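You operate a simulated robot arm through the tools that you are given. There is no shell and no other tool. Be economical: measure what you need, move in short steps, check, and stop when the job is done.

You are at the controls of a simulated two-armed robot. One attempt, no reset.

TASK
Fetch the white liner from the mixer bench and set it on the tray there. Stack the jug marked "coolant" from the top of the test bench on top of the jug labelled "engine". Pick up the grey cartridge from the top of the test bench with one hand, pass it to the other hand and put it on the shelf under the test bench. Put the seal marked "R 50" from the top of the test bench on the white card and the seal labelled "R 30" on the middle shelf of the steel cabinet. Take the dust pan from the shelf of the fill stand and leave it on the lidding table. Put the screen labelled "4 MM" from the top of the wooden table on the grey board and the screen labelled "6 MM" on top of the filter there. Any order will do. Set down upright: liner.

It is judged by the outcome, as a careful person would: the job done as asked, and still so three seconds after it is handed in. It fails if anything else is knocked over, pushed out of place, dropped, spilled or broken. Lids that push on must go on centred and level and be pressed home; caps that screw on are set level and turned clockwise until they are tight.

THE ROBOT
Two 6-joint arms with two-finger parallel grippers on one trunk, on a base that drives. Base frame: it is fixed to the floor where the robot stands at the start and does not move with it; the origin is under the middle of the robot, x ahead of it, y to its left, z up; the surface under the hand at the start is at about z = 860. Units: mm, degrees, N and s.
The left shoulder is at the start at [80, 215, 1597], the right one opposite. With the tool pointing down near the work surface each hand reaches from about 100 to 680 mm from the robot's upright axis, wherever it stands, measured 20 degrees to its own side. Places, roughly: board (26x17x1 cm) [-1400, 100, 900]; card [-15500, 3000, 1000]; cartridge [-15750, 2750, 1000]; dust pan (13x10x5 cm) [-4500, -4900, 200]; filter [-1750, 500, 1000]; jug [-16250, 3000, 1000]; lidding table [-2800, -5100, 800]; liner [500, -250, 1000]; middle shelf of the steel cabinet [-14200, 3100, 400]; screen [-1500, 500, 750]; seal [-15000, 3000, 1000]; shelf under the test bench [-16500, 2900, 400]; tray (17x11x3 cm) [700, -600, 900]. Payload 3.43 kg a hand.
The TCP of each hand is the grasp point between the finger pads, 30 mm short of the fingertips. In the tool frame z runs along the fingers and y along their closing line. Largest opening 94 mm; finger width 28, thickness 10; the body of the gripper, 50 by 96 mm, starts 55 mm behind the TCP.
Orientation is told as [roll, pitch, yaw] about the base's x, y, z axes, in that order, counted from this pose: with the fingers straight down and closing along the base's y, the tool's x points along the base's -x, its y along +y and its z along -z.

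THE INTERFACE
- The arms move only by the tool send_rows. It takes "left_plan", "right_plan" or both (then of equal length, played together; a hand with none holds still); each is a list of rows, each an object (a shift or turn left out is 0, a gripper value left out holds the last) with "rot": the turn, a rotation vector about the tool's x, y, z in degrees, a list of three; "offset": the shift along the tool's x, y, z in m, a list of three; "hand": the opening, from 0 (shut) to 1 (fully open). In form: [{"rot": [ax, ay, az], "offset": [x, y, z], "hand": hand}, ...]. A call has 1 to 20 rows; each row is the pose to reach, as a shift and turn from the pose commanded when the call began, along the tool's axes at that moment. Rows are played at 5 a second. More than 50 mm and 8.6 degrees between two rows, or a gripper value outside its range, and nothing of the call is played. A pose out of reach is approached as far as the arm can. The call stops where the force on the tool passes 40 N (or 10 N more than at its start, if that is more) or the arm is blocked; 0.2 s more then pass. Each finger travels about 72 mm/s and halts on what it meets, pressing with about 21 N; the grip force reading is that of the motor and also rises with nothing between the fingers. The clock runs only during rows and for 0.2 s after the last one: add rows that repeat a pose to give the fingers time. It gives the time, the measured TCP pose, the force on the tool (base axes), the opening and the grip force at its end, in the units of the frame above (readings bear some noise), with the torque about the TCP (base axes, N m) and any sound that the robot's microphone picked up, and new pictures: "views" is both (left out), scene, wrist or none (wrist: the cameras of the hands that moved).
- Cameras (640 x 400 px; columns grow to the right, rows downward): "scene" is now at [80.4, -44.6, 1742.2]; the picture's right is [-0.65, -0.76, 0.00], its down [-0.65, 0.56, -0.51] and it looks along [0.39, -0.34, -0.86] (base axes); focal length 275 px, centre (320, 200). "left" rides on the left gripper at [76, -14, -102] in its tool frame; the picture's right is [0.18, 0.98, 0.00], its down [-0.75, 0.14, -0.64] and it looks along [-0.63, 0.12, 0.77] (tool axes); focal length 243 px, centre (320, 200). "right" rides on the right gripper at [76, 14, -103] in its tool frame; the picture's right is [-0.18, 0.98, 0.00], its down [-0.75, -0.14, -0.64] and it looks along [-0.63, -0.12, 0.77] (tool axes); focal length 243 px, centre (320, 200). There is no depth. A picture from a camera that has moved, and an enlarged one, comes with that camera's place and axes in the base frame and with its lens.
- slide_trunk(by): slides the trunk up (or, below 0, down) by that many mm; the arms and the scene camera ride with it, the base frame stays. It gives what a move gives, with no picture.
- roll_base(legs): drives the robot by 1 to 6 legs, each [ahead, left, turn to the left] in mm, mm and degrees, along the robot's own axes; the way and the turn of a leg run together, so that a leg with both is an arc; at most 1500 mm and 180 degrees a leg. The arms and the cameras ride along, it lands a little off, and it stops where it bumps. It gives what a move gives, and a new picture of the scene camera.
- turn_head(pan, tilt): turns the head with the scene camera to pan (to the left, within 86 degrees either way) and tilt (down, from -29 to 69), counted from straight ahead of the robot. It gives what a move gives, and a new picture of the scene camera.
- inspect(camera, box): a new picture of the part [left, top, right, bottom] of that camera's present view, enlarged. It takes no simulated time.
- job_done(): hands the job in; it is judged then, once.

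Work in short steps. Places have to be worked out from the pictures, the camera data and where the tool is seen: move nearer, look again, correct. Check each grasp and each placing, and mend what went wrong. You have 493 turns and 360 pictures in all, those below and enlarged ones among them. Open the grippers and draw the arms clear of the work before you hand the job in, unless the task says otherwise; then end with one line.

The tools are called by a JSON object that holds its "api" and its "payload". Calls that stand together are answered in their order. send_rows: Moves the arms, as the interface text tells. Its arguments: {"type":"object","properties":{"left_plan":{"type":"array"},"right_plan":{"type":"array"},"views":{"type":"string","enum":["both","scene","wrist","none"]}},"required":[]} The other tools are called the same way: slide_trunk (by) slides the trunk up or down; roll_base (legs) drives the base; turn_head (pan, tilt) turns the head that bears the scene camera; inspect (camera, box) takes an enlarged picture of a part of a camera's view; job_done () hands the job in.

At the start:

```text
time: 0.0
left_tool_pos: [574.2, -59.5, 1138.3]
left_tcp_rot: [0.0, 0.0, 0.0]
left_ft_force: [0.4, 0.3, -1.1]
left_moment: [0.03, 0.03, -0.04]
left_width: 94.0
left_finger_force: 0.1
right_tool_pos: [322.6, -475.1, 1000.7]
right_tcp_rot: [0.0, -0.1, 0.0]
right_ft_force: [-0.8, 0.7, -0.8]
right_moment: [-0.02, 0.0, 0.01]
right_width: 94.1
right_finger_force: 0.1
trunk travel left (down, up): [-827.0, 13.0]
robot x, y, heading: [3.6, -2.1, -0.1]
head pan, tilt: [-40.9, 59.2]
```

scene: 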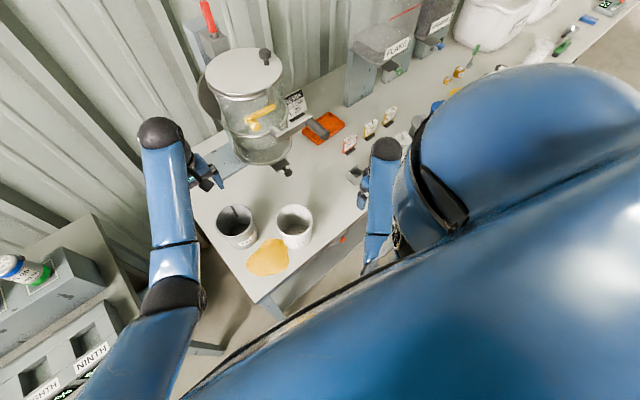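
right: 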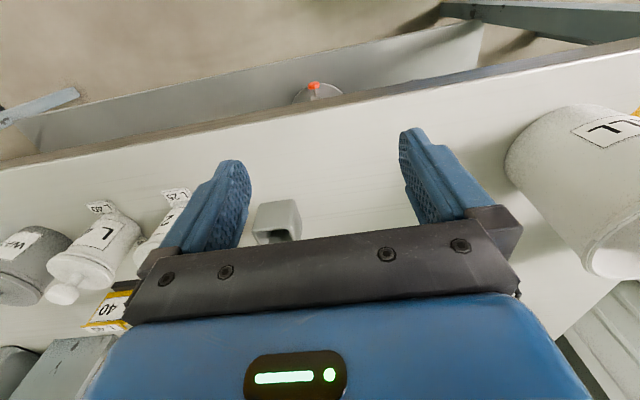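
left: 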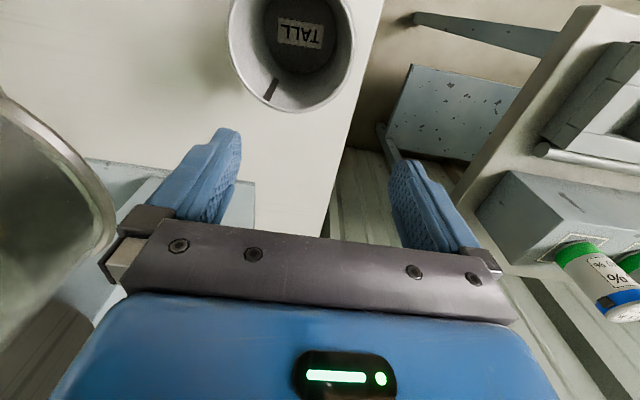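

I'll start by looking around the mixer bench, enlarging the scene view where the two cups and the bench objects are.

{"api": "inspect", "payload": {"camera": "scene", "box": [180, 120, 420, 300]}}

{"api": "turn_head", "payload": {"pan": -75, "tilt": 50}}

{"api": "turn_head", "payload": {"pan": -10, "tilt": 50}}

```text
2.22 times, centred on (300, 210) of scene
camera zoom: at [80.4, -44.6, 1742.2], right [-0.65, -0.76, 0.0], down [-0.65, 0.56, -0.51], along [0.39, -0.34, -0.86], focal length 610 px, centre (364, 178)
```

zoom: 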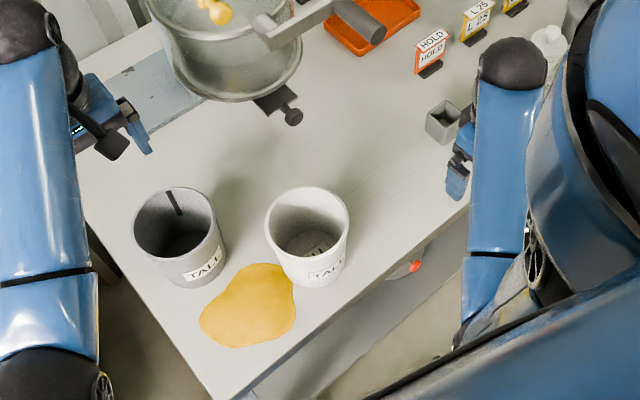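

```text
time: 1.0
left_tool_pos: [575.2, -58.7, 1137.9]
left_tcp_rot: [0.0, -0.1, 0.0]
left_ft_force: [-1.1, 0.7, -0.2]
left_moment: [-0.01, -0.02, 0.01]
left_width: 94.0
left_finger_force: 0.1
right_tool_pos: [322.8, -475.5, 999.2]
right_tcp_rot: [0.0, 0.0, 0.0]
right_ft_force: [0.7, 0.5, -1.0]
right_moment: [-0.02, 0.01, 0.01]
right_width: 93.7
right_finger_force: 0.1
trunk travel left (down, up): [-827.0, 13.0]
robot x, y, heading: [-4.8, 2.0, -0.2]
head pan, tilt: [-75.0, 50.0]
camera scene: at [49.4, -74.8, 1753.8], right [-0.97, -0.26, 0.0], down [-0.2, 0.74, -0.64], along [0.17, -0.62, -0.77], focal length 275 px, centre (320, 200)
```

scene: 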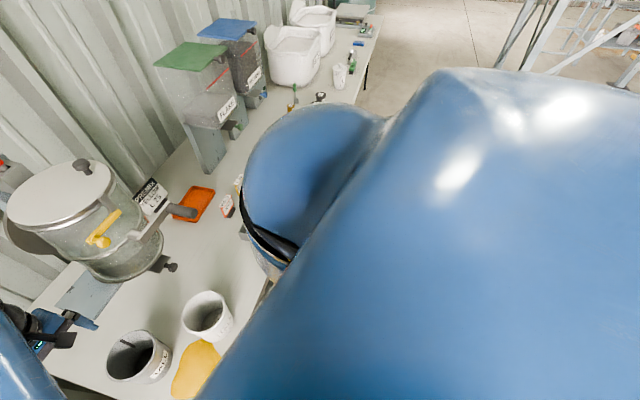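

```text
time: 2.4
left_tool_pos: [575.9, -59.1, 1137.0]
left_tcp_rot: [-0.1, -0.1, 0.0]
left_ft_force: [0.5, 0.3, -0.3]
left_moment: [-0.01, -0.01, -0.01]
left_width: 94.1
left_finger_force: 0.0
right_tool_pos: [322.0, -474.9, 999.4]
right_tcp_rot: [0.0, -0.2, 0.0]
right_ft_force: [0.0, -0.6, 0.2]
right_moment: [0.01, 0.0, -0.02]
right_width: 93.8
right_finger_force: 0.0
trunk travel left (down, up): [-827.0, 13.0]
robot x, y, heading: [-2.4, -0.4, 0.0]
head pan, tilt: [-10.0, 50.0]
camera scene: at [105.2, -13.8, 1753.8], right [-0.17, -0.98, 0.0], down [-0.75, 0.13, -0.64], along [0.63, -0.11, -0.77], focal length 275 px, centre (320, 200)
```

scene: 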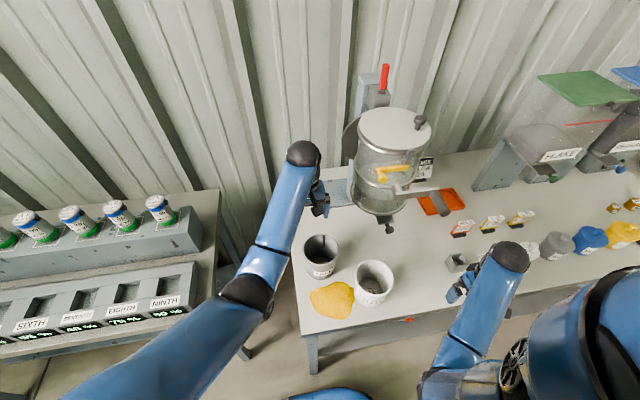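

Two "TALL" cups: a grey and a white one; the white one is the liner. The orange tray sits behind a handle of the mixer; I'll look closer at it.

{"api": "inspect", "payload": {"camera": "scene", "box": [300, 100, 540, 320]}}

```text
1.82 times, centred on (420, 210) of scene
camera zoom: at [105.2, -13.8, 1753.8], right [-0.17, -0.98, 0.0], down [-0.75, 0.13, -0.64], along [0.63, -0.11, -0.77], focal length 499 px, centre (138, 182)
```

zoom: 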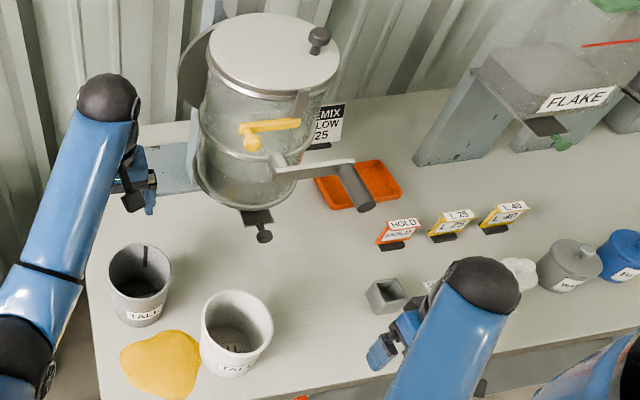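

White liner's rim centre is about (405,-240), rim near z≈990, about 117 mm wide, so I'll pinch its wall on the right side. I raise the right hand and bring it above the liner to look with the wrist camera.

{"api": "send_rows", "payload": {"right_plan": [{"offset": [0, 0, -0.045]}, {"offset": [0, 0, -0.09]}, {"offset": [0, 0, -0.13]}, {"offset": [-0.02, 0.045, -0.14]}, {"offset": [-0.04, 0.09, -0.14]}, {"offset": [-0.06, 0.13, -0.14]}, {"offset": [-0.08, 0.175, -0.14]}, {"offset": [-0.08, 0.175, -0.14]}]}}

```text
refused: row 4 steps farther than a row can; nothing moved
```

One step was slightly too long; shorter steps.

{"api": "send_rows", "payload": {"right_plan": [{"offset": [0, 0, -0.045]}, {"offset": [0, 0, -0.09]}, {"offset": [0, 0, -0.135]}, {"offset": [-0.02, 0.04, -0.14]}, {"offset": [-0.04, 0.08, -0.14]}, {"offset": [-0.06, 0.12, -0.14]}, {"offset": [-0.08, 0.16, -0.14]}, {"offset": [-0.083, 0.175, -0.14]}, {"offset": [-0.083, 0.175, -0.14]}]}}

```text
time: 4.4
left_tool_pos: [575.6, -60.0, 1138.7]
left_tcp_rot: [-0.1, 0.0, 0.0]
left_ft_force: [-0.1, 0.3, 0.0]
left_moment: [0.0, -0.02, -0.01]
left_width: 94.1
left_finger_force: 0.1
right_tool_pos: [415.1, -318.7, 1033.6]
right_tcp_rot: [0.0, -0.3, 0.0]
right_ft_force: [-0.1, 0.6, -0.1]
right_moment: [-0.04, 0.01, 0.02]
right_width: 94.1
right_finger_force: 0.0
right hand out of reach, approached as far as the arm can: row 1, 2, 3, 4, 5, 6, 7, 8, 9
trunk travel left (down, up): [-827.0, 13.0]
robot x, y, heading: [-1.6, -1.0, 0.1]
head pan, tilt: [-10.0, 50.0]
camera scene: at [105.0, -14.0, 1753.9], right [-0.17, -0.98, 0.0], down [-0.75, 0.13, -0.64], along [0.63, -0.11, -0.77], focal length 275 px, centre (320, 200)
camera right: at [339.9, -304.7, 1134.0], right [0.18, 0.98, 0.0], down [0.75, -0.14, 0.65], along [0.63, -0.12, -0.76], focal length 243 px, centre (320, 200)
```

scene: 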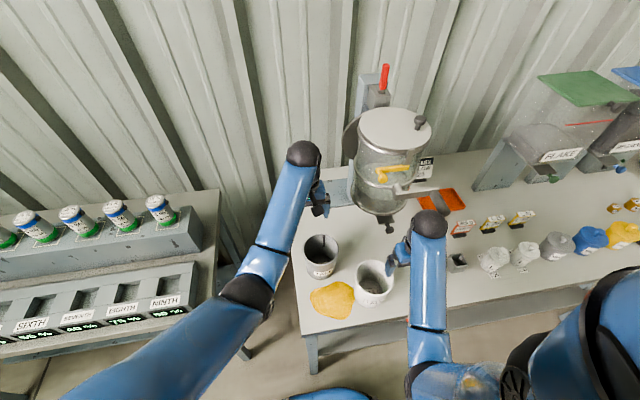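
right: 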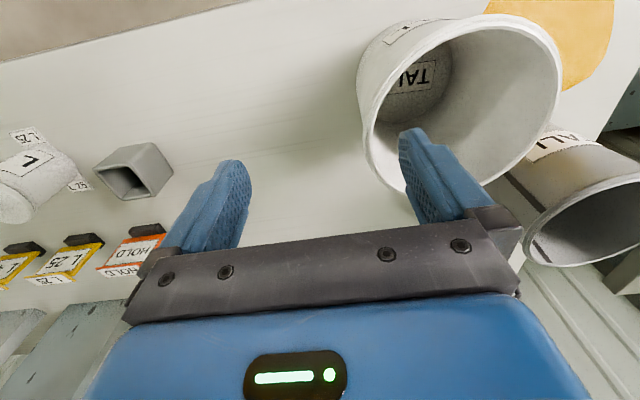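

Rim centre now computes to about (404,-232,990), wall at y≈-290. The arm didn't reach the commanded height, so I test with a null move what the commanded pose is now.

{"api": "send_rows", "payload": {"right_plan": [{"offset": [0, 0.01, 0.0]}, {"offset": [0, 0.02, 0.0]}], "views": "none"}}

```text
time: 5.0
left_tool_pos: [575.4, -61.1, 1137.9]
left_tcp_rot: [-0.1, -0.1, 0.0]
left_ft_force: [0.1, 0.4, -0.1]
left_moment: [0.0, -0.01, 0.01]
left_width: 93.9
left_finger_force: 0.2
right_tool_pos: [414.6, -298.9, 1031.3]
right_tcp_rot: [0.0, -0.2, 0.0]
right_ft_force: [0.1, -0.5, 0.6]
right_moment: [0.02, 0.01, -0.02]
right_width: 94.1
right_finger_force: 0.0
trunk travel left (down, up): [-827.0, 13.0]
robot x, y, heading: [1.4, 1.9, 0.2]
head pan, tilt: [-10.0, 50.0]
```

The commanded pose is the reached one. Now align over the wall (403,-290) and descend with fingers straddling it.

{"api": "send_rows", "payload": {"right_plan": [{"offset": [0.012, 0.009, 0.0]}, {"offset": [0.012, 0.009, 0.02]}, {"offset": [0.012, 0.009, 0.04]}, {"offset": [0.012, 0.009, 0.062]}, {"offset": [0.012, 0.009, 0.062]}], "views": "both"}}

```text
time: 6.2
left_tool_pos: [575.7, -60.6, 1137.5]
left_tcp_rot: [0.0, 0.1, 0.0]
left_ft_force: [0.0, -0.4, -0.3]
left_moment: [0.0, 0.0, -0.04]
left_width: 94.1
left_finger_force: 0.0
right_tool_pos: [402.5, -287.4, 968.1]
right_tcp_rot: [0.0, -0.1, 0.0]
right_ft_force: [-1.0, -0.1, 0.4]
right_moment: [0.0, -0.01, 0.03]
right_width: 93.8
right_finger_force: 0.0
trunk travel left (down, up): [-827.0, 13.0]
robot x, y, heading: [-1.8, 0.8, 0.1]
head pan, tilt: [-10.0, 50.0]
camera scene: at [104.9, -13.5, 1753.9], right [-0.17, -0.98, 0.0], down [-0.75, 0.13, -0.64], along [0.63, -0.11, -0.77], focal length 275 px, centre (320, 200)
camera right: at [326.3, -274.1, 1069.2], right [0.18, 0.98, 0.0], down [0.75, -0.14, 0.64], along [0.63, -0.12, -0.77], focal length 243 px, centre (320, 200)
```

scene: 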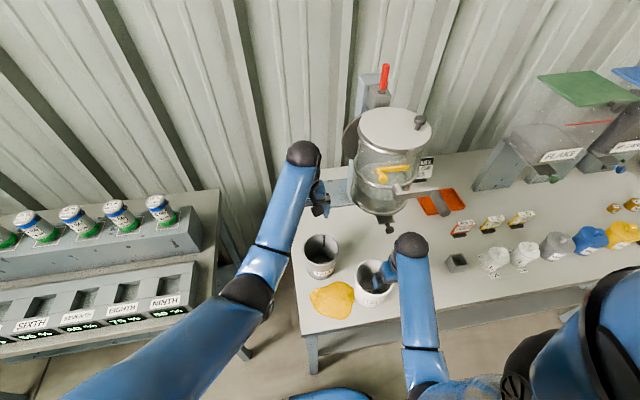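
right: 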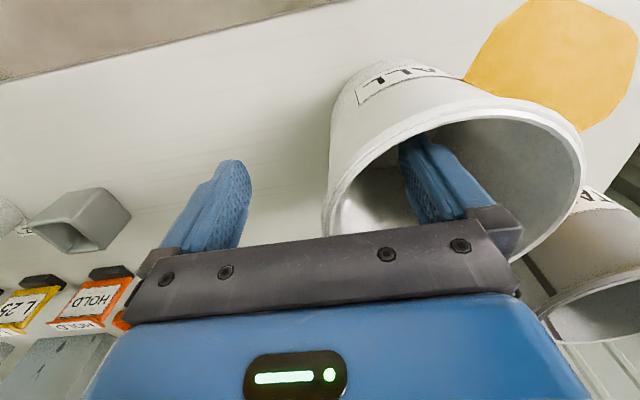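

The wall lies between the fingers. Close the grip.

{"api": "send_rows", "payload": {"right_plan": [{"hand": 0}, {"hand": 0}, {"hand": 0}, {"hand": 0}, {"hand": 0}], "views": "wrist"}}

```text
time: 7.4
left_tool_pos: [576.3, -59.8, 1137.8]
left_tcp_rot: [0.0, 0.0, 0.0]
left_ft_force: [0.0, -0.7, -0.4]
left_moment: [0.0, -0.01, 0.01]
left_width: 94.0
left_finger_force: 0.1
right_tool_pos: [402.8, -288.4, 966.5]
right_tcp_rot: [0.1, -0.1, 0.0]
right_ft_force: [0.2, 1.0, 3.8]
right_moment: [0.46, -0.09, -0.05]
right_width: 7.5
right_finger_force: 21.2
trunk travel left (down, up): [-827.0, 13.0]
robot x, y, heading: [-2.3, -2.1, 0.1]
head pan, tilt: [-10.0, 50.0]
camera right: at [326.5, -273.9, 1069.7], right [0.18, 0.98, 0.0], down [0.75, -0.14, 0.64], along [0.63, -0.12, -0.77], focal length 243 px, centre (320, 200)
```

right: 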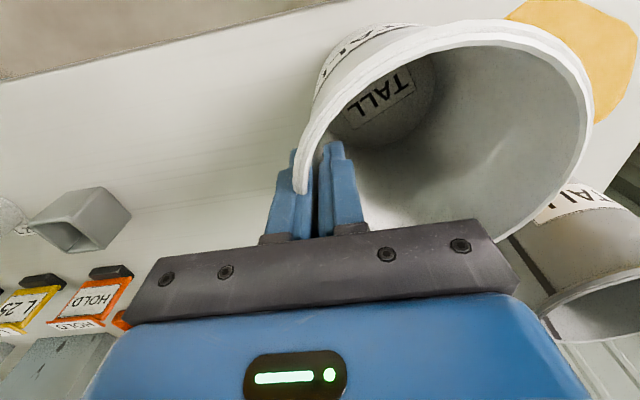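

Gripped the wall (7.5 mm). Lift about 60 mm and check.

{"api": "send_rows", "payload": {"right_plan": [{"offset": [0, 0, -0.02]}, {"offset": [0, 0, -0.04]}, {"offset": [0, 0, -0.06]}, {"offset": [0, 0, -0.06]}], "views": "both"}}

```text
time: 8.4
left_tool_pos: [575.8, -60.6, 1137.3]
left_tcp_rot: [0.1, -0.1, 0.0]
left_ft_force: [-0.6, 0.1, -0.1]
left_moment: [0.01, -0.01, 0.01]
left_width: 94.0
left_finger_force: 0.1
right_tool_pos: [401.0, -290.6, 1028.0]
right_tcp_rot: [0.0, -0.1, 0.1]
right_ft_force: [0.3, 0.2, -1.2]
right_moment: [-0.02, -0.02, -0.01]
right_width: 6.4
right_finger_force: 21.1
trunk travel left (down, up): [-827.0, 13.0]
robot x, y, heading: [-2.5, 1.3, 0.2]
head pan, tilt: [-10.0, 50.0]
camera scene: at [105.5, -13.9, 1753.8], right [-0.17, -0.98, 0.0], down [-0.75, 0.13, -0.64], along [0.63, -0.11, -0.77], focal length 275 px, centre (320, 200)
camera right: at [325.8, -274.6, 1130.7], right [0.18, 0.98, 0.0], down [0.75, -0.14, 0.64], along [0.63, -0.12, -0.77], focal length 243 px, centre (320, 200)
```

scene: 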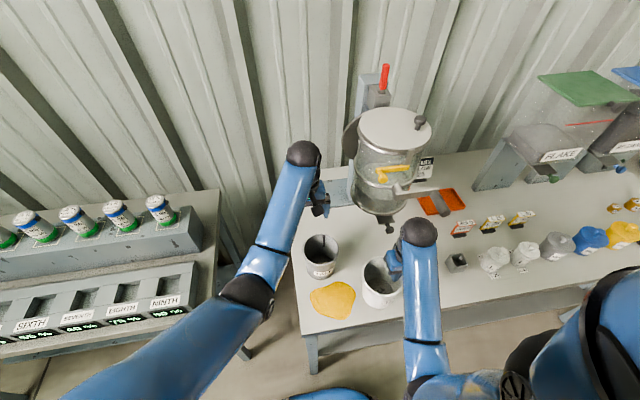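
right: 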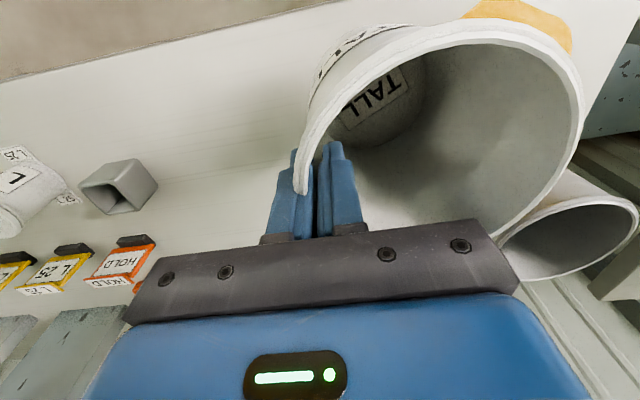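

The liner is held. I'll back the base off 250 mm so both arms are clear of the bench, then rearrange the arms (liner higher, left hand tucked).

{"api": "roll_base", "payload": {"legs": [[-250, 0, 0]]}}

```text
time: 10.2
left_tool_pos: [328.8, -60.4, 1135.6]
left_tcp_rot: [0.1, 0.2, -0.1]
left_ft_force: [0.9, 0.6, -0.4]
left_moment: [0.03, 0.02, -0.02]
left_width: 94.1
left_finger_force: 0.0
right_tool_pos: [154.1, -289.9, 1027.5]
right_tcp_rot: [0.0, 0.1, -0.1]
right_ft_force: [-0.4, 0.0, -0.6]
right_moment: [-0.05, 0.03, 0.01]
right_width: 6.4
right_finger_force: 20.8
trunk travel left (down, up): [-827.0, 13.0]
robot x, y, heading: [-251.6, 1.3, -0.0]
head pan, tilt: [-10.0, 50.0]
camera scene: at [-138.6, -13.8, 1753.3], right [-0.17, -0.98, 0.0], down [-0.76, 0.13, -0.64], along [0.63, -0.11, -0.77], focal length 275 px, centre (320, 200)
```

scene: 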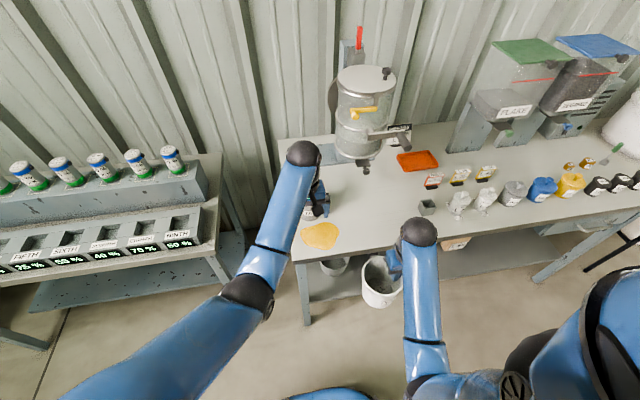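

Now bring the right hand forward 170 mm and up ~100, and tuck the left hand back and to its left.

{"api": "send_rows", "payload": {"right_plan": [{"offset": [-0.04, 0, -0.005]}, {"offset": [-0.08, 0, -0.02]}, {"offset": [-0.12, 0, -0.04]}, {"offset": [-0.15, 0, -0.06]}, {"offset": [-0.17, 0, -0.08]}, {"offset": [-0.17, 0, -0.1]}, {"offset": [-0.17, 0, -0.12]}], "left_plan": [{"offset": [0.03, 0.03, 0]}, {"offset": [0.06, 0.06, 0]}, {"offset": [0.09, 0.09, 0.01]}, {"offset": [0.12, 0.12, 0.02]}, {"offset": [0.15, 0.15, 0.04]}, {"offset": [0.18, 0.18, 0.06]}, {"offset": [0.2, 0.2, 0.08]}], "views": "scene"}}

```text
time: 11.8
left_tool_pos: [124.6, 141.6, 1027.9]
left_tcp_rot: [-0.1, -0.2, 0.0]
left_ft_force: [0.1, 0.0, 0.2]
left_moment: [-0.01, 0.01, 0.0]
left_width: 94.2
left_finger_force: 0.1
left hand out of reach, approached as far as the arm can: row 1, 2, 3, 4, 5, 6, 7
right_tool_pos: [350.9, -295.9, 1106.1]
right_tcp_rot: [0.0, -0.2, -0.1]
right_ft_force: [-0.1, 0.0, -0.3]
right_moment: [-0.02, 0.01, 0.01]
right_width: 6.5
right_finger_force: 21.1
right hand out of reach, approached as far as the arm can: row 2, 3, 4, 5, 6, 7
trunk travel left (down, up): [-827.0, 13.0]
robot x, y, heading: [-250.4, 0.1, 0.0]
head pan, tilt: [-10.0, 50.0]
camera scene: at [-146.7, -13.3, 1754.0], right [-0.17, -0.98, 0.0], down [-0.75, 0.13, -0.64], along [0.63, -0.11, -0.77], focal length 275 px, centre (320, 200)
```

scene: 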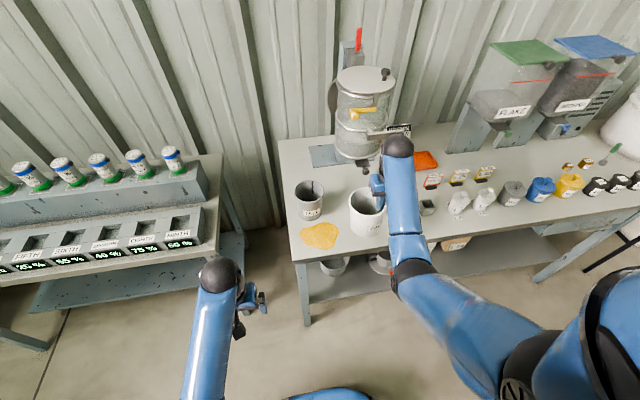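

Liner bottom is now ~1000 mm high. Drive 390 mm to the right, then re-measure the tray.

{"api": "roll_base", "payload": {"legs": [[0, -390, 0]]}}

{"api": "inspect", "payload": {"camera": "scene", "box": [220, 100, 420, 225]}}

```text
time: 14.2
left_tool_pos: [126.1, -246.4, 1027.3]
left_tcp_rot: [-0.2, -0.1, -0.1]
left_ft_force: [-0.9, 0.4, -0.7]
left_moment: [-0.03, -0.01, 0.01]
left_width: 94.1
left_finger_force: 0.0
right_tool_pos: [350.7, -684.7, 1105.7]
right_tcp_rot: [-0.1, -0.3, -0.2]
right_ft_force: [0.1, 0.5, -0.2]
right_moment: [-0.02, 0.01, -0.02]
right_width: 6.3
right_finger_force: 20.6
trunk travel left (down, up): [-827.0, 13.0]
robot x, y, heading: [-250.9, -387.3, -0.2]
head pan, tilt: [-10.0, 50.0]
camera scene: at [-145.4, -399.3, 1753.9], right [-0.18, -0.98, 0.0], down [-0.75, 0.13, -0.64], along [0.63, -0.12, -0.77], focal length 275 px, centre (320, 200)
```

scene: 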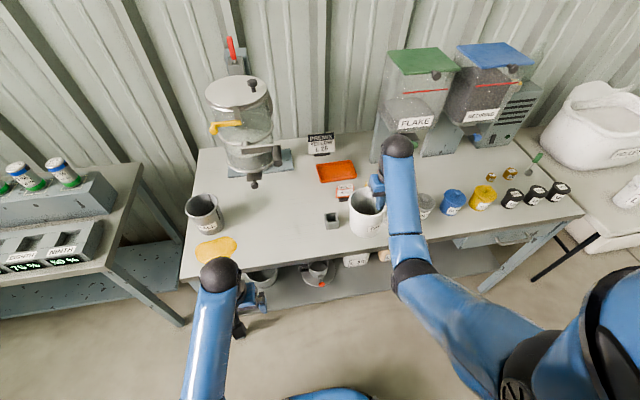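

```text
3.20 times, centred on (320, 162) of scene
camera zoom: at [-145.4, -399.3, 1753.9], right [-0.18, -0.98, 0.0], down [-0.75, 0.13, -0.64], along [0.63, -0.12, -0.77], focal length 879 px, centre (320, 320)
```

zoom: 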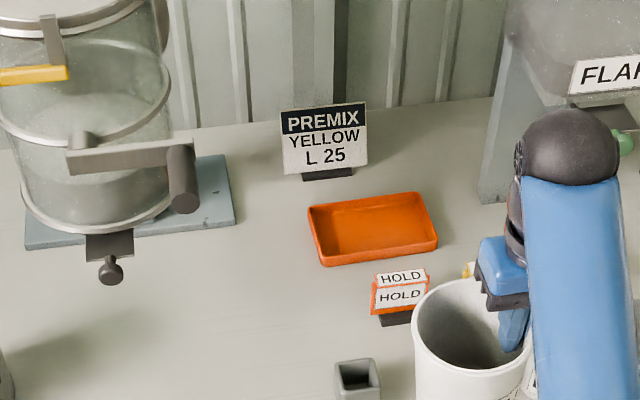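

Tray centre ≈ (727,-639); the mixer handle is well to its left. Drive ahead 300 mm with the liner high.

{"api": "roll_base", "payload": {"legs": [[300, 0, 0]]}}

```text
time: 16.3
left_tool_pos: [428.2, -252.6, 1029.4]
left_tcp_rot: [0.0, -0.2, -0.5]
left_ft_force: [-0.8, 1.3, 0.8]
left_moment: [-0.02, -0.05, 0.01]
left_width: 94.3
left_finger_force: 0.0
right_tool_pos: [650.9, -689.7, 1107.0]
right_tcp_rot: [0.0, -0.3, -0.5]
right_ft_force: [0.1, -0.2, -0.6]
right_moment: [-0.04, -0.02, -0.01]
right_width: 6.7
right_finger_force: 20.7
trunk travel left (down, up): [-827.0, 13.0]
robot x, y, heading: [53.0, -394.4, -0.3]
head pan, tilt: [-10.0, 50.0]
camera scene: at [154.3, -405.0, 1754.2], right [-0.18, -0.98, 0.0], down [-0.75, 0.14, -0.64], along [0.63, -0.12, -0.76], focal length 275 px, centre (320, 200)
```

scene: 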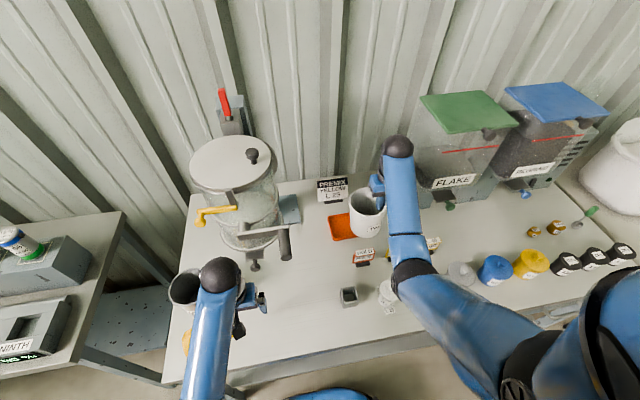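

Now extend 76 mm ahead over the tray and descend to just above it.

{"api": "send_rows", "payload": {"right_plan": [{"offset": [-0.04, -0.004, 0]}, {"offset": [-0.076, -0.008, 0.0]}, {"offset": [-0.076, -0.008, 0.04]}, {"offset": [-0.076, -0.008, 0.08]}, {"offset": [-0.076, -0.008, 0.105]}, {"offset": [-0.076, -0.008, 0.105]}], "views": "both"}}

{"api": "inspect", "payload": {"camera": "scene", "box": [280, 130, 440, 270]}}

```text
time: 17.7
left_tool_pos: [429.9, -252.1, 1028.8]
left_tcp_rot: [0.0, -0.2, -0.5]
left_ft_force: [0.8, 0.4, 0.4]
left_moment: [0.0, 0.02, 0.01]
left_width: 93.9
left_finger_force: 0.1
right_tool_pos: [728.4, -699.9, 1001.4]
right_tcp_rot: [0.0, -0.2, -0.5]
right_ft_force: [0.2, -0.7, -0.4]
right_moment: [-0.03, 0.01, -0.02]
right_width: 6.2
right_finger_force: 20.6
trunk travel left (down, up): [-827.0, 13.0]
robot x, y, heading: [53.2, -389.8, -0.4]
head pan, tilt: [-10.0, 50.0]
camera scene: at [157.9, -405.2, 1753.9], right [-0.18, -0.98, 0.0], down [-0.75, 0.14, -0.64], along [0.63, -0.12, -0.77], focal length 275 px, centre (320, 200)
camera right: at [653.7, -685.1, 1103.7], right [0.19, 0.98, 0.0], down [0.75, -0.15, 0.64], along [0.63, -0.12, -0.76], focal length 243 px, centre (320, 200)
```

scene: 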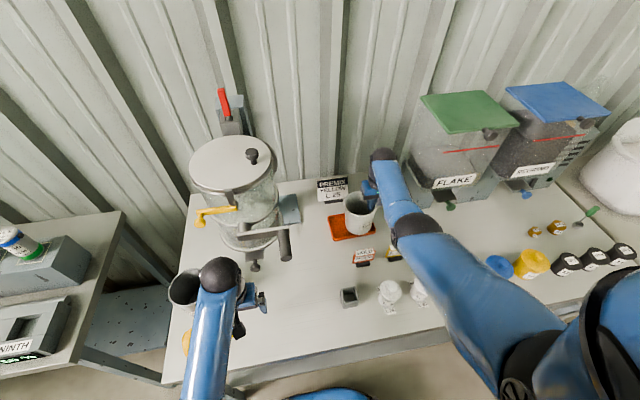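
right: 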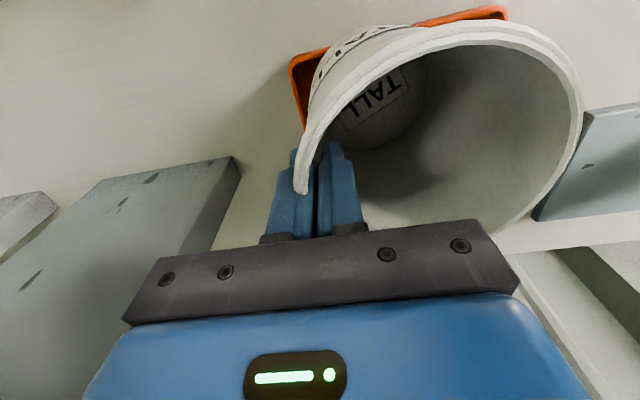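

```text
2.86 times, centred on (360, 200) of scene
camera zoom: at [157.9, -405.2, 1753.9], right [-0.18, -0.98, 0.0], down [-0.75, 0.14, -0.64], along [0.63, -0.12, -0.77], focal length 785 px, centre (206, 200)
```

zoom: 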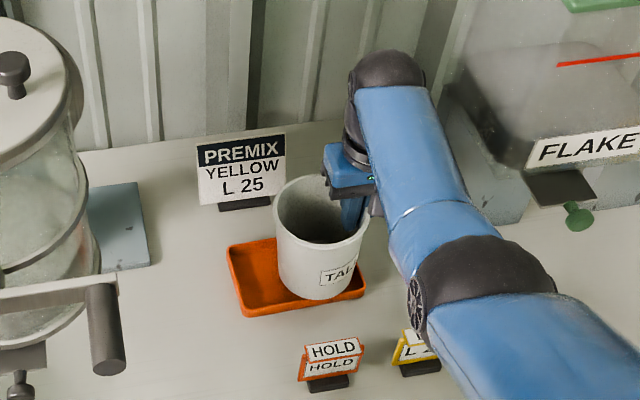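

Base of the liner looks slightly near and right of tray centre. Zoom more to measure accurately.

{"api": "inspect", "payload": {"camera": "scene", "box": [325, 185, 385, 245]}}

```text
6.67 times, centred on (355, 215) of scene
camera zoom: at [157.9, -405.2, 1753.9], right [-0.18, -0.98, 0.0], down [-0.75, 0.14, -0.64], along [0.63, -0.12, -0.77], focal length 1831 px, centre (87, 100)
```

zoom: 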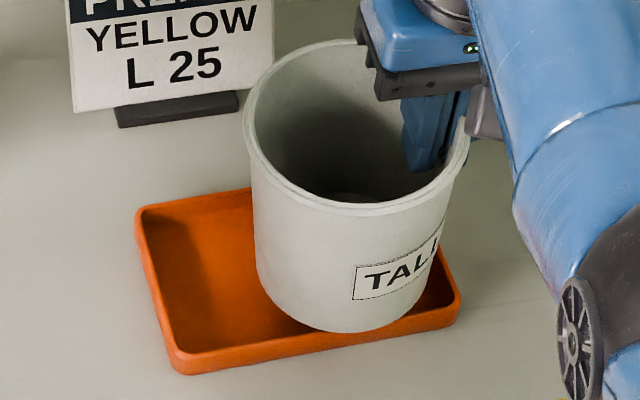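

Tray centre ≈ (735,-638); liner base ≈ (722,-660). Shift +13 x, +20 y, then lower in small steps until contact.

{"api": "send_rows", "payload": {"right_plan": [{"offset": [-0.013, 0.02, 0]}, {"offset": [-0.013, 0.02, 0.01]}, {"offset": [-0.013, 0.02, 0.016]}, {"offset": [-0.013, 0.02, 0.022]}, {"offset": [-0.013, 0.02, 0.022]}], "views": "none"}}

{"api": "inspect", "payload": {"camera": "scene", "box": [325, 185, 385, 245]}}

```text
time: 18.9
left_tool_pos: [431.6, -252.1, 1027.3]
left_tcp_rot: [0.0, -0.1, -0.3]
left_ft_force: [0.4, 1.3, 0.1]
left_moment: [-0.02, 0.01, 0.0]
left_width: 94.2
left_finger_force: 0.0
right_tool_pos: [738.4, -677.8, 982.2]
right_tcp_rot: [0.0, -0.1, -0.4]
right_ft_force: [0.2, 0.0, -0.5]
right_moment: [-0.03, -0.07, -0.02]
right_width: 6.3
right_finger_force: 20.4
right hand out of reach, approached as far as the arm can: row 4, 5
trunk travel left (down, up): [-827.0, 13.0]
robot x, y, heading: [52.5, -390.0, -0.5]
head pan, tilt: [-10.0, 50.0]
```

```text
6.67 times, centred on (355, 215) of scene
camera zoom: at [158.6, -405.2, 1753.8], right [-0.18, -0.98, 0.0], down [-0.75, 0.14, -0.64], along [0.63, -0.12, -0.77], focal length 1831 px, centre (87, 100)
```

zoom: 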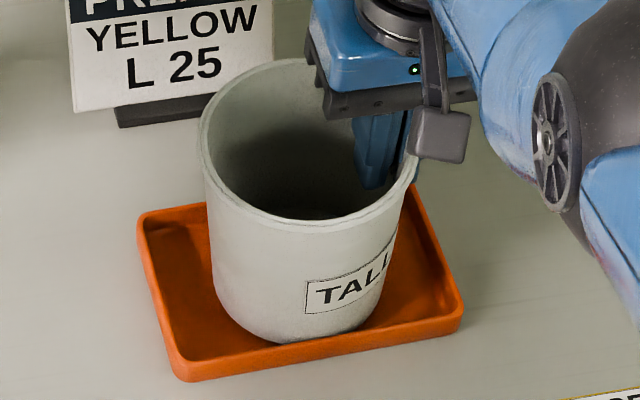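

Nicely over the tray, only ~6–10 mm above it, at the arm's reach limit. Lower the trunk 30 mm while holding the hand height? Simpler: slide the trunk 5 mm down, then fine-tune.

{"api": "slide_trunk", "payload": {"by": -5}}

{"api": "send_rows", "payload": {"right_plan": [{"offset": [-0.004, 0, 0]}, {"offset": [-0.004, 0, 0.0]}], "views": "none"}}

{"api": "inspect", "payload": {"camera": "scene", "box": [325, 185, 385, 245]}}

```text
time: 19.4
left_tool_pos: [431.0, -253.7, 1023.3]
left_tcp_rot: [0.0, -0.2, -0.4]
left_ft_force: [0.8, 0.6, -0.3]
left_moment: [0.01, 0.0, 0.03]
left_width: 93.9
left_finger_force: 0.0
right_tool_pos: [738.2, -678.1, 976.0]
right_tcp_rot: [-0.1, -0.2, -0.5]
right_ft_force: [0.1, -0.5, -0.4]
right_moment: [-0.03, -0.01, -0.02]
right_width: 6.6
right_finger_force: 20.9
trunk travel left (down, up): [-822.0, 18.0]
robot x, y, heading: [53.3, -392.6, -0.8]
head pan, tilt: [-10.0, 50.0]
```

```text
time: 20.1
left_tool_pos: [430.5, -253.4, 1023.3]
left_tcp_rot: [0.0, -0.1, -0.4]
left_ft_force: [0.2, -0.3, 1.1]
left_moment: [-0.03, -0.02, 0.01]
left_width: 93.8
left_finger_force: 0.1
right_tool_pos: [739.2, -678.8, 978.2]
right_tcp_rot: [-0.1, -0.1, -0.5]
right_ft_force: [0.2, 0.1, -0.5]
right_moment: [-0.02, -0.01, 0.0]
right_width: 6.7
right_finger_force: 21.4
right hand out of reach, approached as far as the arm can: row 1, 2
trunk travel left (down, up): [-822.0, 18.0]
robot x, y, heading: [53.3, -392.4, -0.4]
head pan, tilt: [-10.0, 50.0]
```

```text
6.67 times, centred on (355, 215) of scene
camera zoom: at [158.7, -405.4, 1748.8], right [-0.18, -0.98, 0.0], down [-0.75, 0.14, -0.64], along [0.63, -0.12, -0.77], focal length 1831 px, centre (87, 100)
```

zoom: 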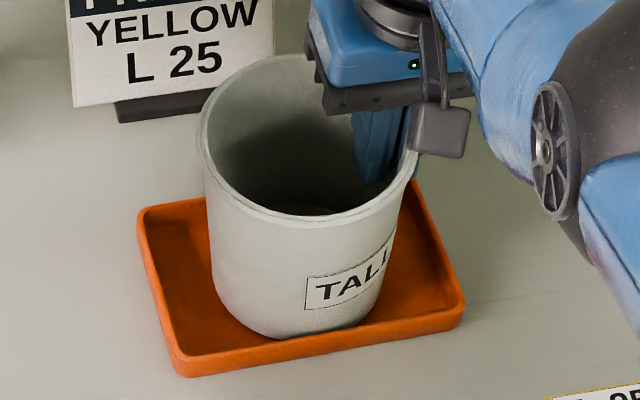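

Still hanging freely; lower the trunk further a little.

{"api": "slide_trunk", "payload": {"by": -5}}

{"api": "inspect", "payload": {"camera": "scene", "box": [325, 185, 385, 245]}}

```text
time: 20.6
left_tool_pos: [429.7, -252.2, 1019.1]
left_tcp_rot: [0.0, -0.3, -0.4]
left_ft_force: [-0.1, -0.6, 0.7]
left_moment: [-0.02, 0.04, -0.01]
left_width: 94.0
left_finger_force: 0.0
right_tool_pos: [739.6, -679.8, 975.2]
right_tcp_rot: [0.0, -0.3, -0.5]
right_ft_force: [-0.2, -1.1, 6.3]
right_moment: [0.33, -0.01, 0.03]
right_width: 6.8
right_finger_force: 21.2
trunk travel left (down, up): [-817.0, 23.0]
robot x, y, heading: [55.1, -392.4, -0.6]
head pan, tilt: [-10.0, 50.0]
```

```text
6.67 times, centred on (355, 215) of scene
camera zoom: at [157.1, -405.6, 1744.0], right [-0.18, -0.98, 0.0], down [-0.75, 0.14, -0.64], along [0.63, -0.12, -0.77], focal length 1831 px, centre (87, 100)
```

zoom: 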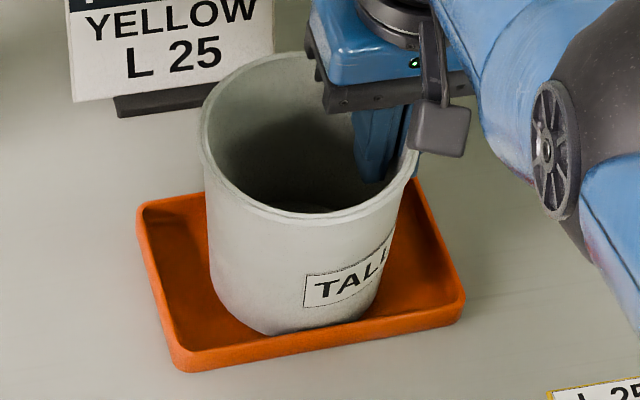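

Contact at 6 N, base inside the tray. Open the fingers gently.

{"api": "send_rows", "payload": {"right_plan": [{"hand": 0.1}, {"hand": 0.2}, {"hand": 0.35}, {"hand": 0.5}, {"hand": 0.5}], "views": "wrist"}}

{"api": "inspect", "payload": {"camera": "scene", "box": [325, 185, 385, 245]}}

```text
time: 21.8
left_tool_pos: [431.8, -253.2, 1018.8]
left_tcp_rot: [0.0, -0.1, -0.3]
left_ft_force: [-0.2, -0.7, 0.8]
left_moment: [-0.03, 0.01, -0.03]
left_width: 93.9
left_finger_force: 0.1
right_tool_pos: [739.6, -678.5, 973.4]
right_tcp_rot: [-0.1, -0.2, -0.5]
right_ft_force: [1.1, 0.3, 0.3]
right_moment: [-0.02, -0.01, 0.02]
right_width: 46.9
right_finger_force: 0.0
trunk travel left (down, up): [-817.0, 23.0]
robot x, y, heading: [54.3, -390.0, -0.5]
head pan, tilt: [-10.0, 50.0]
camera right: at [663.6, -663.0, 1075.2], right [0.19, 0.98, 0.0], down [0.75, -0.15, 0.64], along [0.63, -0.12, -0.76], focal length 243 px, centre (320, 200)
```

right: 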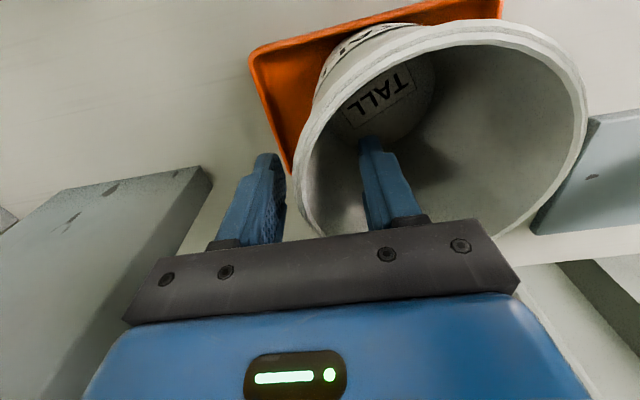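

```text
6.67 times, centred on (355, 215) of scene
camera zoom: at [158.2, -405.3, 1743.8], right [-0.18, -0.98, 0.0], down [-0.75, 0.14, -0.64], along [0.63, -0.12, -0.77], focal length 1831 px, centre (87, 100)
```

zoom: 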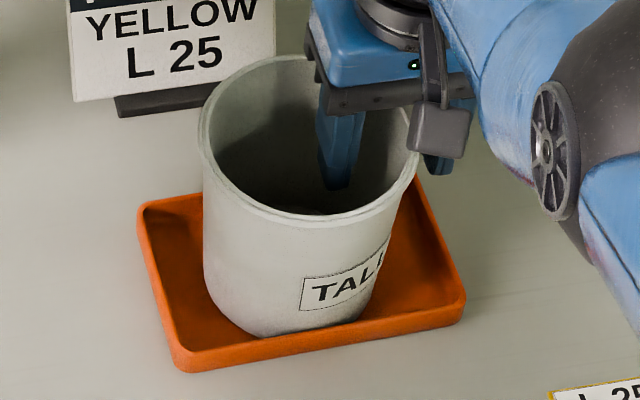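

The liner stands in the tray. Raise the hand straight up clear of it.

{"api": "send_rows", "payload": {"right_plan": [{"offset": [0, 0, -0.03], "hand": 0.5}, {"offset": [0, 0, -0.06]}, {"offset": [0, 0, -0.09]}, {"offset": [0, 0, -0.11]}], "views": "none"}}

{"api": "inspect", "payload": {"camera": "scene", "box": [280, 130, 440, 270]}}

```text
time: 22.8
left_tool_pos: [430.9, -252.4, 1018.6]
left_tcp_rot: [0.0, -0.1, -0.4]
left_ft_force: [0.0, 0.2, -0.4]
left_moment: [0.04, -0.02, 0.0]
left_width: 94.1
left_finger_force: 0.0
right_tool_pos: [775.1, -681.0, 1066.4]
right_tcp_rot: [0.0, -0.1, -0.4]
right_ft_force: [-0.8, 0.1, 0.3]
right_moment: [0.03, 0.0, 0.01]
right_width: 47.0
right_finger_force: 0.0
right hand out of reach, approached as far as the arm can: row 1, 2, 3, 4
trunk travel left (down, up): [-817.0, 23.0]
robot x, y, heading: [53.9, -391.6, -0.1]
head pan, tilt: [-10.0, 50.0]
```

```text
2.86 times, centred on (360, 200) of scene
camera zoom: at [158.3, -405.1, 1743.8], right [-0.18, -0.98, 0.0], down [-0.75, 0.14, -0.64], along [0.63, -0.12, -0.77], focal length 785 px, centre (206, 200)
```

zoom: 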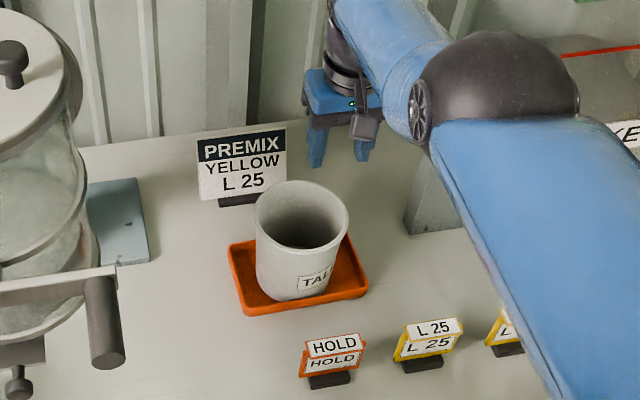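

Liner is upright on the tray. Back the base away 450 mm, then tuck the arms.

{"api": "roll_base", "payload": {"legs": [[-450, 0, 0]]}}

{"api": "send_rows", "payload": {"right_plan": [{"offset": [0.04, 0, 0.01], "hand": 1}, {"offset": [0.08, 0, 0.02]}, {"offset": [0.12, 0, 0.03]}, {"offset": [0.16, 0, 0.05]}, {"offset": [0.2, 0, 0.07]}, {"offset": [0.24, 0, 0.08]}, {"offset": [0.28, 0, 0.09]}, {"offset": [0.32, 0.0, 0.09]}, {"offset": [0.34, 0.0, 0.09]}], "views": "none"}}

{"api": "turn_head", "payload": {"pan": 80, "tilt": 30}}

```text
time: 25.5
left_tool_pos: [-10.6, -248.3, 1017.5]
left_tcp_rot: [-0.1, 0.0, 0.0]
left_ft_force: [-0.3, 0.6, 0.1]
left_moment: [-0.01, 0.03, 0.01]
left_width: 94.0
left_finger_force: 0.0
right_tool_pos: [335.4, -676.0, 1064.5]
right_tcp_rot: [0.0, 0.0, -0.2]
right_ft_force: [-0.1, -0.4, 0.2]
right_moment: [0.02, 0.01, -0.01]
right_width: 47.0
right_finger_force: 0.1
trunk travel left (down, up): [-817.0, 23.0]
robot x, y, heading: [-387.8, -390.5, -0.2]
head pan, tilt: [-10.0, 50.0]
camera scene: at [-280.8, -402.8, 1743.5], right [-0.17, -0.98, 0.0], down [-0.76, 0.13, -0.64], along [0.63, -0.11, -0.77], focal length 275 px, centre (320, 200)
```

scene: 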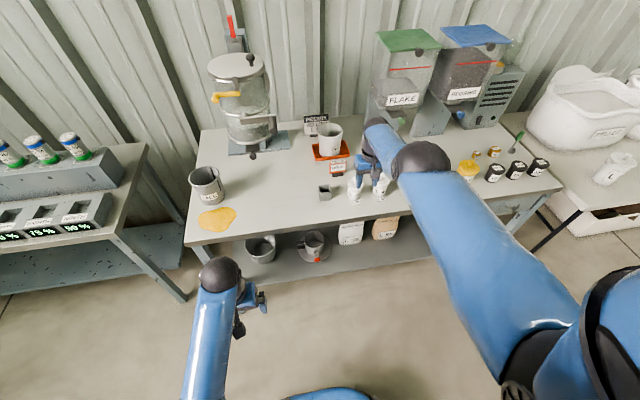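

```text
time: 27.5
left_tool_pos: [-12.9, -249.7, 1019.1]
left_tcp_rot: [0.0, -0.2, 0.0]
left_ft_force: [-0.4, -1.1, 1.1]
left_moment: [0.01, -0.01, 0.01]
left_width: 93.9
left_finger_force: 0.1
right_tool_pos: [175.5, -720.2, 816.8]
right_tcp_rot: [0.1, -0.1, -0.1]
right_ft_force: [0.2, 0.1, -0.2]
right_moment: [0.01, -0.02, 0.0]
right_width: 94.1
right_finger_force: 0.1
right hand out of reach, approached as far as the arm can: row 1, 2, 3, 4, 5, 6, 7, 8, 9
trunk travel left (down, up): [-817.0, 23.0]
robot x, y, heading: [-387.8, -386.0, 0.1]
head pan, tilt: [-10.0, 50.0]
```

```text
time: 29.1
left_tool_pos: [-12.0, -248.1, 1018.6]
left_tcp_rot: [0.0, -0.2, -0.1]
left_ft_force: [0.7, -0.1, 0.0]
left_moment: [-0.02, 0.01, 0.02]
left_width: 94.1
left_finger_force: 0.0
right_tool_pos: [178.2, -720.5, 818.4]
right_tcp_rot: [-0.1, -0.2, -0.1]
right_ft_force: [0.0, 0.1, -0.1]
right_moment: [0.01, -0.02, 0.01]
right_width: 94.0
right_finger_force: 0.0
trunk travel left (down, up): [-817.0, 23.0]
robot x, y, heading: [-391.5, -390.0, 0.1]
head pan, tilt: [80.0, 30.0]
camera scene: at [-344.3, -300.1, 1773.4], right [0.98, -0.18, 0.0], down [-0.09, -0.49, -0.87], along [0.15, 0.85, -0.5], focal length 275 px, centre (320, 200)
```

scene: 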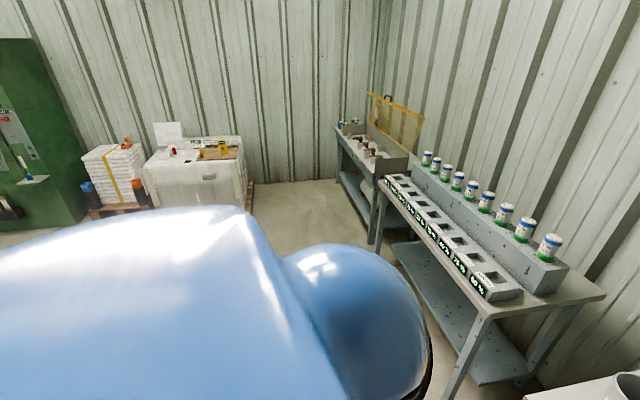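

The right hand ended low and extended; pull it in with modest moves before turning.

{"api": "send_rows", "payload": {"right_plan": [{"offset": [0.04, 0.01, -0.02]}, {"offset": [0.08, 0.02, -0.04]}, {"offset": [0.12, 0.03, -0.06]}, {"offset": [0.16, 0.04, -0.08]}, {"offset": [0.2, 0.05, -0.1]}, {"offset": [0.2, 0.05, -0.14]}], "views": "none"}}

```text
time: 30.5
left_tool_pos: [-13.1, -248.8, 1018.7]
left_tcp_rot: [0.0, -0.1, 0.0]
left_ft_force: [-0.2, 0.2, -0.4]
left_moment: [-0.02, 0.0, 0.03]
left_width: 93.8
left_finger_force: 0.0
right_tool_pos: [145.9, -715.9, 785.3]
right_tcp_rot: [-0.1, 0.1, -0.1]
right_ft_force: [-0.5, 0.2, -0.3]
right_moment: [0.0, -0.07, 0.01]
right_width: 93.9
right_finger_force: 0.0
right hand out of reach, approached as far as the arm can: row 1, 2, 3, 4, 5, 6
trunk travel left (down, up): [-817.0, 23.0]
robot x, y, heading: [-392.5, -389.5, -0.4]
head pan, tilt: [80.0, 30.0]
```

The arm seems stuck in an awkward posture. Look at it.

{"api": "turn_head", "payload": {"pan": -20, "tilt": 55}}

```text
time: 32.3
left_tool_pos: [-12.6, -248.5, 1018.6]
left_tcp_rot: [0.1, -0.2, 0.0]
left_ft_force: [-0.1, 0.8, 1.1]
left_moment: [-0.05, 0.01, -0.02]
left_width: 93.9
left_finger_force: 0.0
right_tool_pos: [146.6, -716.0, 786.1]
right_tcp_rot: [0.0, -0.2, -0.2]
right_ft_force: [-0.1, -0.2, 0.2]
right_moment: [-0.02, 0.05, 0.0]
right_width: 94.0
right_finger_force: 0.0
trunk travel left (down, up): [-817.0, 23.0]
robot x, y, heading: [-389.3, -387.0, -0.4]
head pan, tilt: [-20.0, 55.0]
camera scene: at [-292.6, -414.0, 1737.4], right [-0.34, -0.94, 0.0], down [-0.77, 0.28, -0.57], along [0.54, -0.2, -0.82], focal length 275 px, centre (320, 200)
```

scene: 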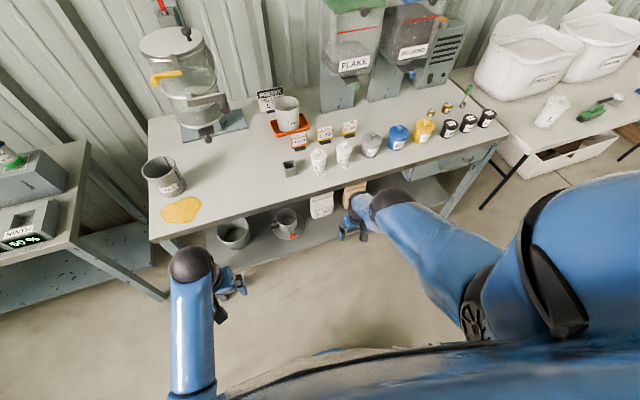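

Test a small pure upward move.

{"api": "send_rows", "payload": {"right_plan": [{"offset": [0, 0, -0.03]}, {"offset": [0, 0, -0.06]}], "views": "none"}}

```text
time: 32.9
left_tool_pos: [-13.8, -248.3, 1018.1]
left_tcp_rot: [0.0, -0.1, -0.1]
left_ft_force: [-1.2, -0.8, -0.7]
left_moment: [-0.02, 0.01, -0.01]
left_width: 94.0
left_finger_force: 0.0
right_tool_pos: [175.0, -718.5, 815.8]
right_tcp_rot: [0.0, 0.0, -0.1]
right_ft_force: [-0.6, 0.6, -0.3]
right_moment: [0.01, -0.02, 0.0]
right_width: 93.7
right_finger_force: 0.0
right hand out of reach, approached as far as the arm can: row 1, 2
trunk travel left (down, up): [-817.0, 23.0]
robot x, y, heading: [-391.9, -389.8, -0.1]
head pan, tilt: [-20.0, 55.0]
```

Motion is constrained to a curve (some joint at its limit). I test other directions: inward (+y), then forward.

{"api": "send_rows", "payload": {"right_plan": [{"offset": [0, 0.03, 0]}, {"offset": [0, 0.06, 0]}], "views": "none"}}

{"api": "send_rows", "payload": {"right_plan": [{"offset": [-0.03, 0, 0]}, {"offset": [-0.06, 0, 0]}], "views": "none"}}

{"api": "send_rows", "payload": {"right_plan": [{"rot": [0, 5, 0]}, {"rot": [0, 10, 0]}], "views": "none"}}

```text
time: 33.5
left_tool_pos: [-12.6, -247.8, 1017.9]
left_tcp_rot: [0.0, -0.1, 0.0]
left_ft_force: [0.0, 0.1, 0.3]
left_moment: [-0.01, -0.01, 0.03]
left_width: 93.9
left_finger_force: 0.0
right_tool_pos: [179.6, -657.4, 809.8]
right_tcp_rot: [-0.2, 0.0, 0.0]
right_ft_force: [1.1, 0.4, 0.2]
right_moment: [0.01, -0.05, -0.03]
right_width: 93.9
right_finger_force: 0.0
right hand out of reach, approached as far as the arm can: row 1, 2
trunk travel left (down, up): [-817.0, 23.0]
robot x, y, heading: [-388.4, -387.1, -0.0]
head pan, tilt: [-20.0, 55.0]
```

```text
time: 34.1
left_tool_pos: [-12.6, -248.7, 1018.8]
left_tcp_rot: [-0.1, -0.1, 0.0]
left_ft_force: [0.5, 0.3, -0.1]
left_moment: [0.0, 0.01, -0.01]
left_width: 94.1
left_finger_force: 0.1
right_tool_pos: [200.3, -654.8, 826.5]
right_tcp_rot: [0.0, -0.1, -0.2]
right_ft_force: [0.0, -0.3, -0.4]
right_moment: [0.0, 0.01, 0.03]
right_width: 94.1
right_finger_force: 0.1
right hand out of reach, approached as far as the arm can: row 1, 2
trunk travel left (down, up): [-817.0, 23.0]
robot x, y, heading: [-388.1, -390.3, -0.2]
head pan, tilt: [-20.0, 55.0]
```

```text
time: 34.7
left_tool_pos: [-12.2, -248.2, 1018.6]
left_tcp_rot: [-0.1, -0.3, 0.0]
left_ft_force: [0.3, 0.1, -0.4]
left_moment: [0.01, 0.0, 0.02]
left_width: 93.7
left_finger_force: 0.1
right_tool_pos: [175.4, -652.3, 846.4]
right_tcp_rot: [-0.1, 9.9, -0.1]
right_ft_force: [-0.8, 0.0, 0.0]
right_moment: [0.04, -0.02, 0.0]
right_width: 93.9
right_finger_force: 0.1
right hand out of reach, approached as far as the arm can: row 1, 2
trunk travel left (down, up): [-817.0, 23.0]
robot x, y, heading: [-389.0, -390.5, -0.2]
head pan, tilt: [-20.0, 55.0]
```

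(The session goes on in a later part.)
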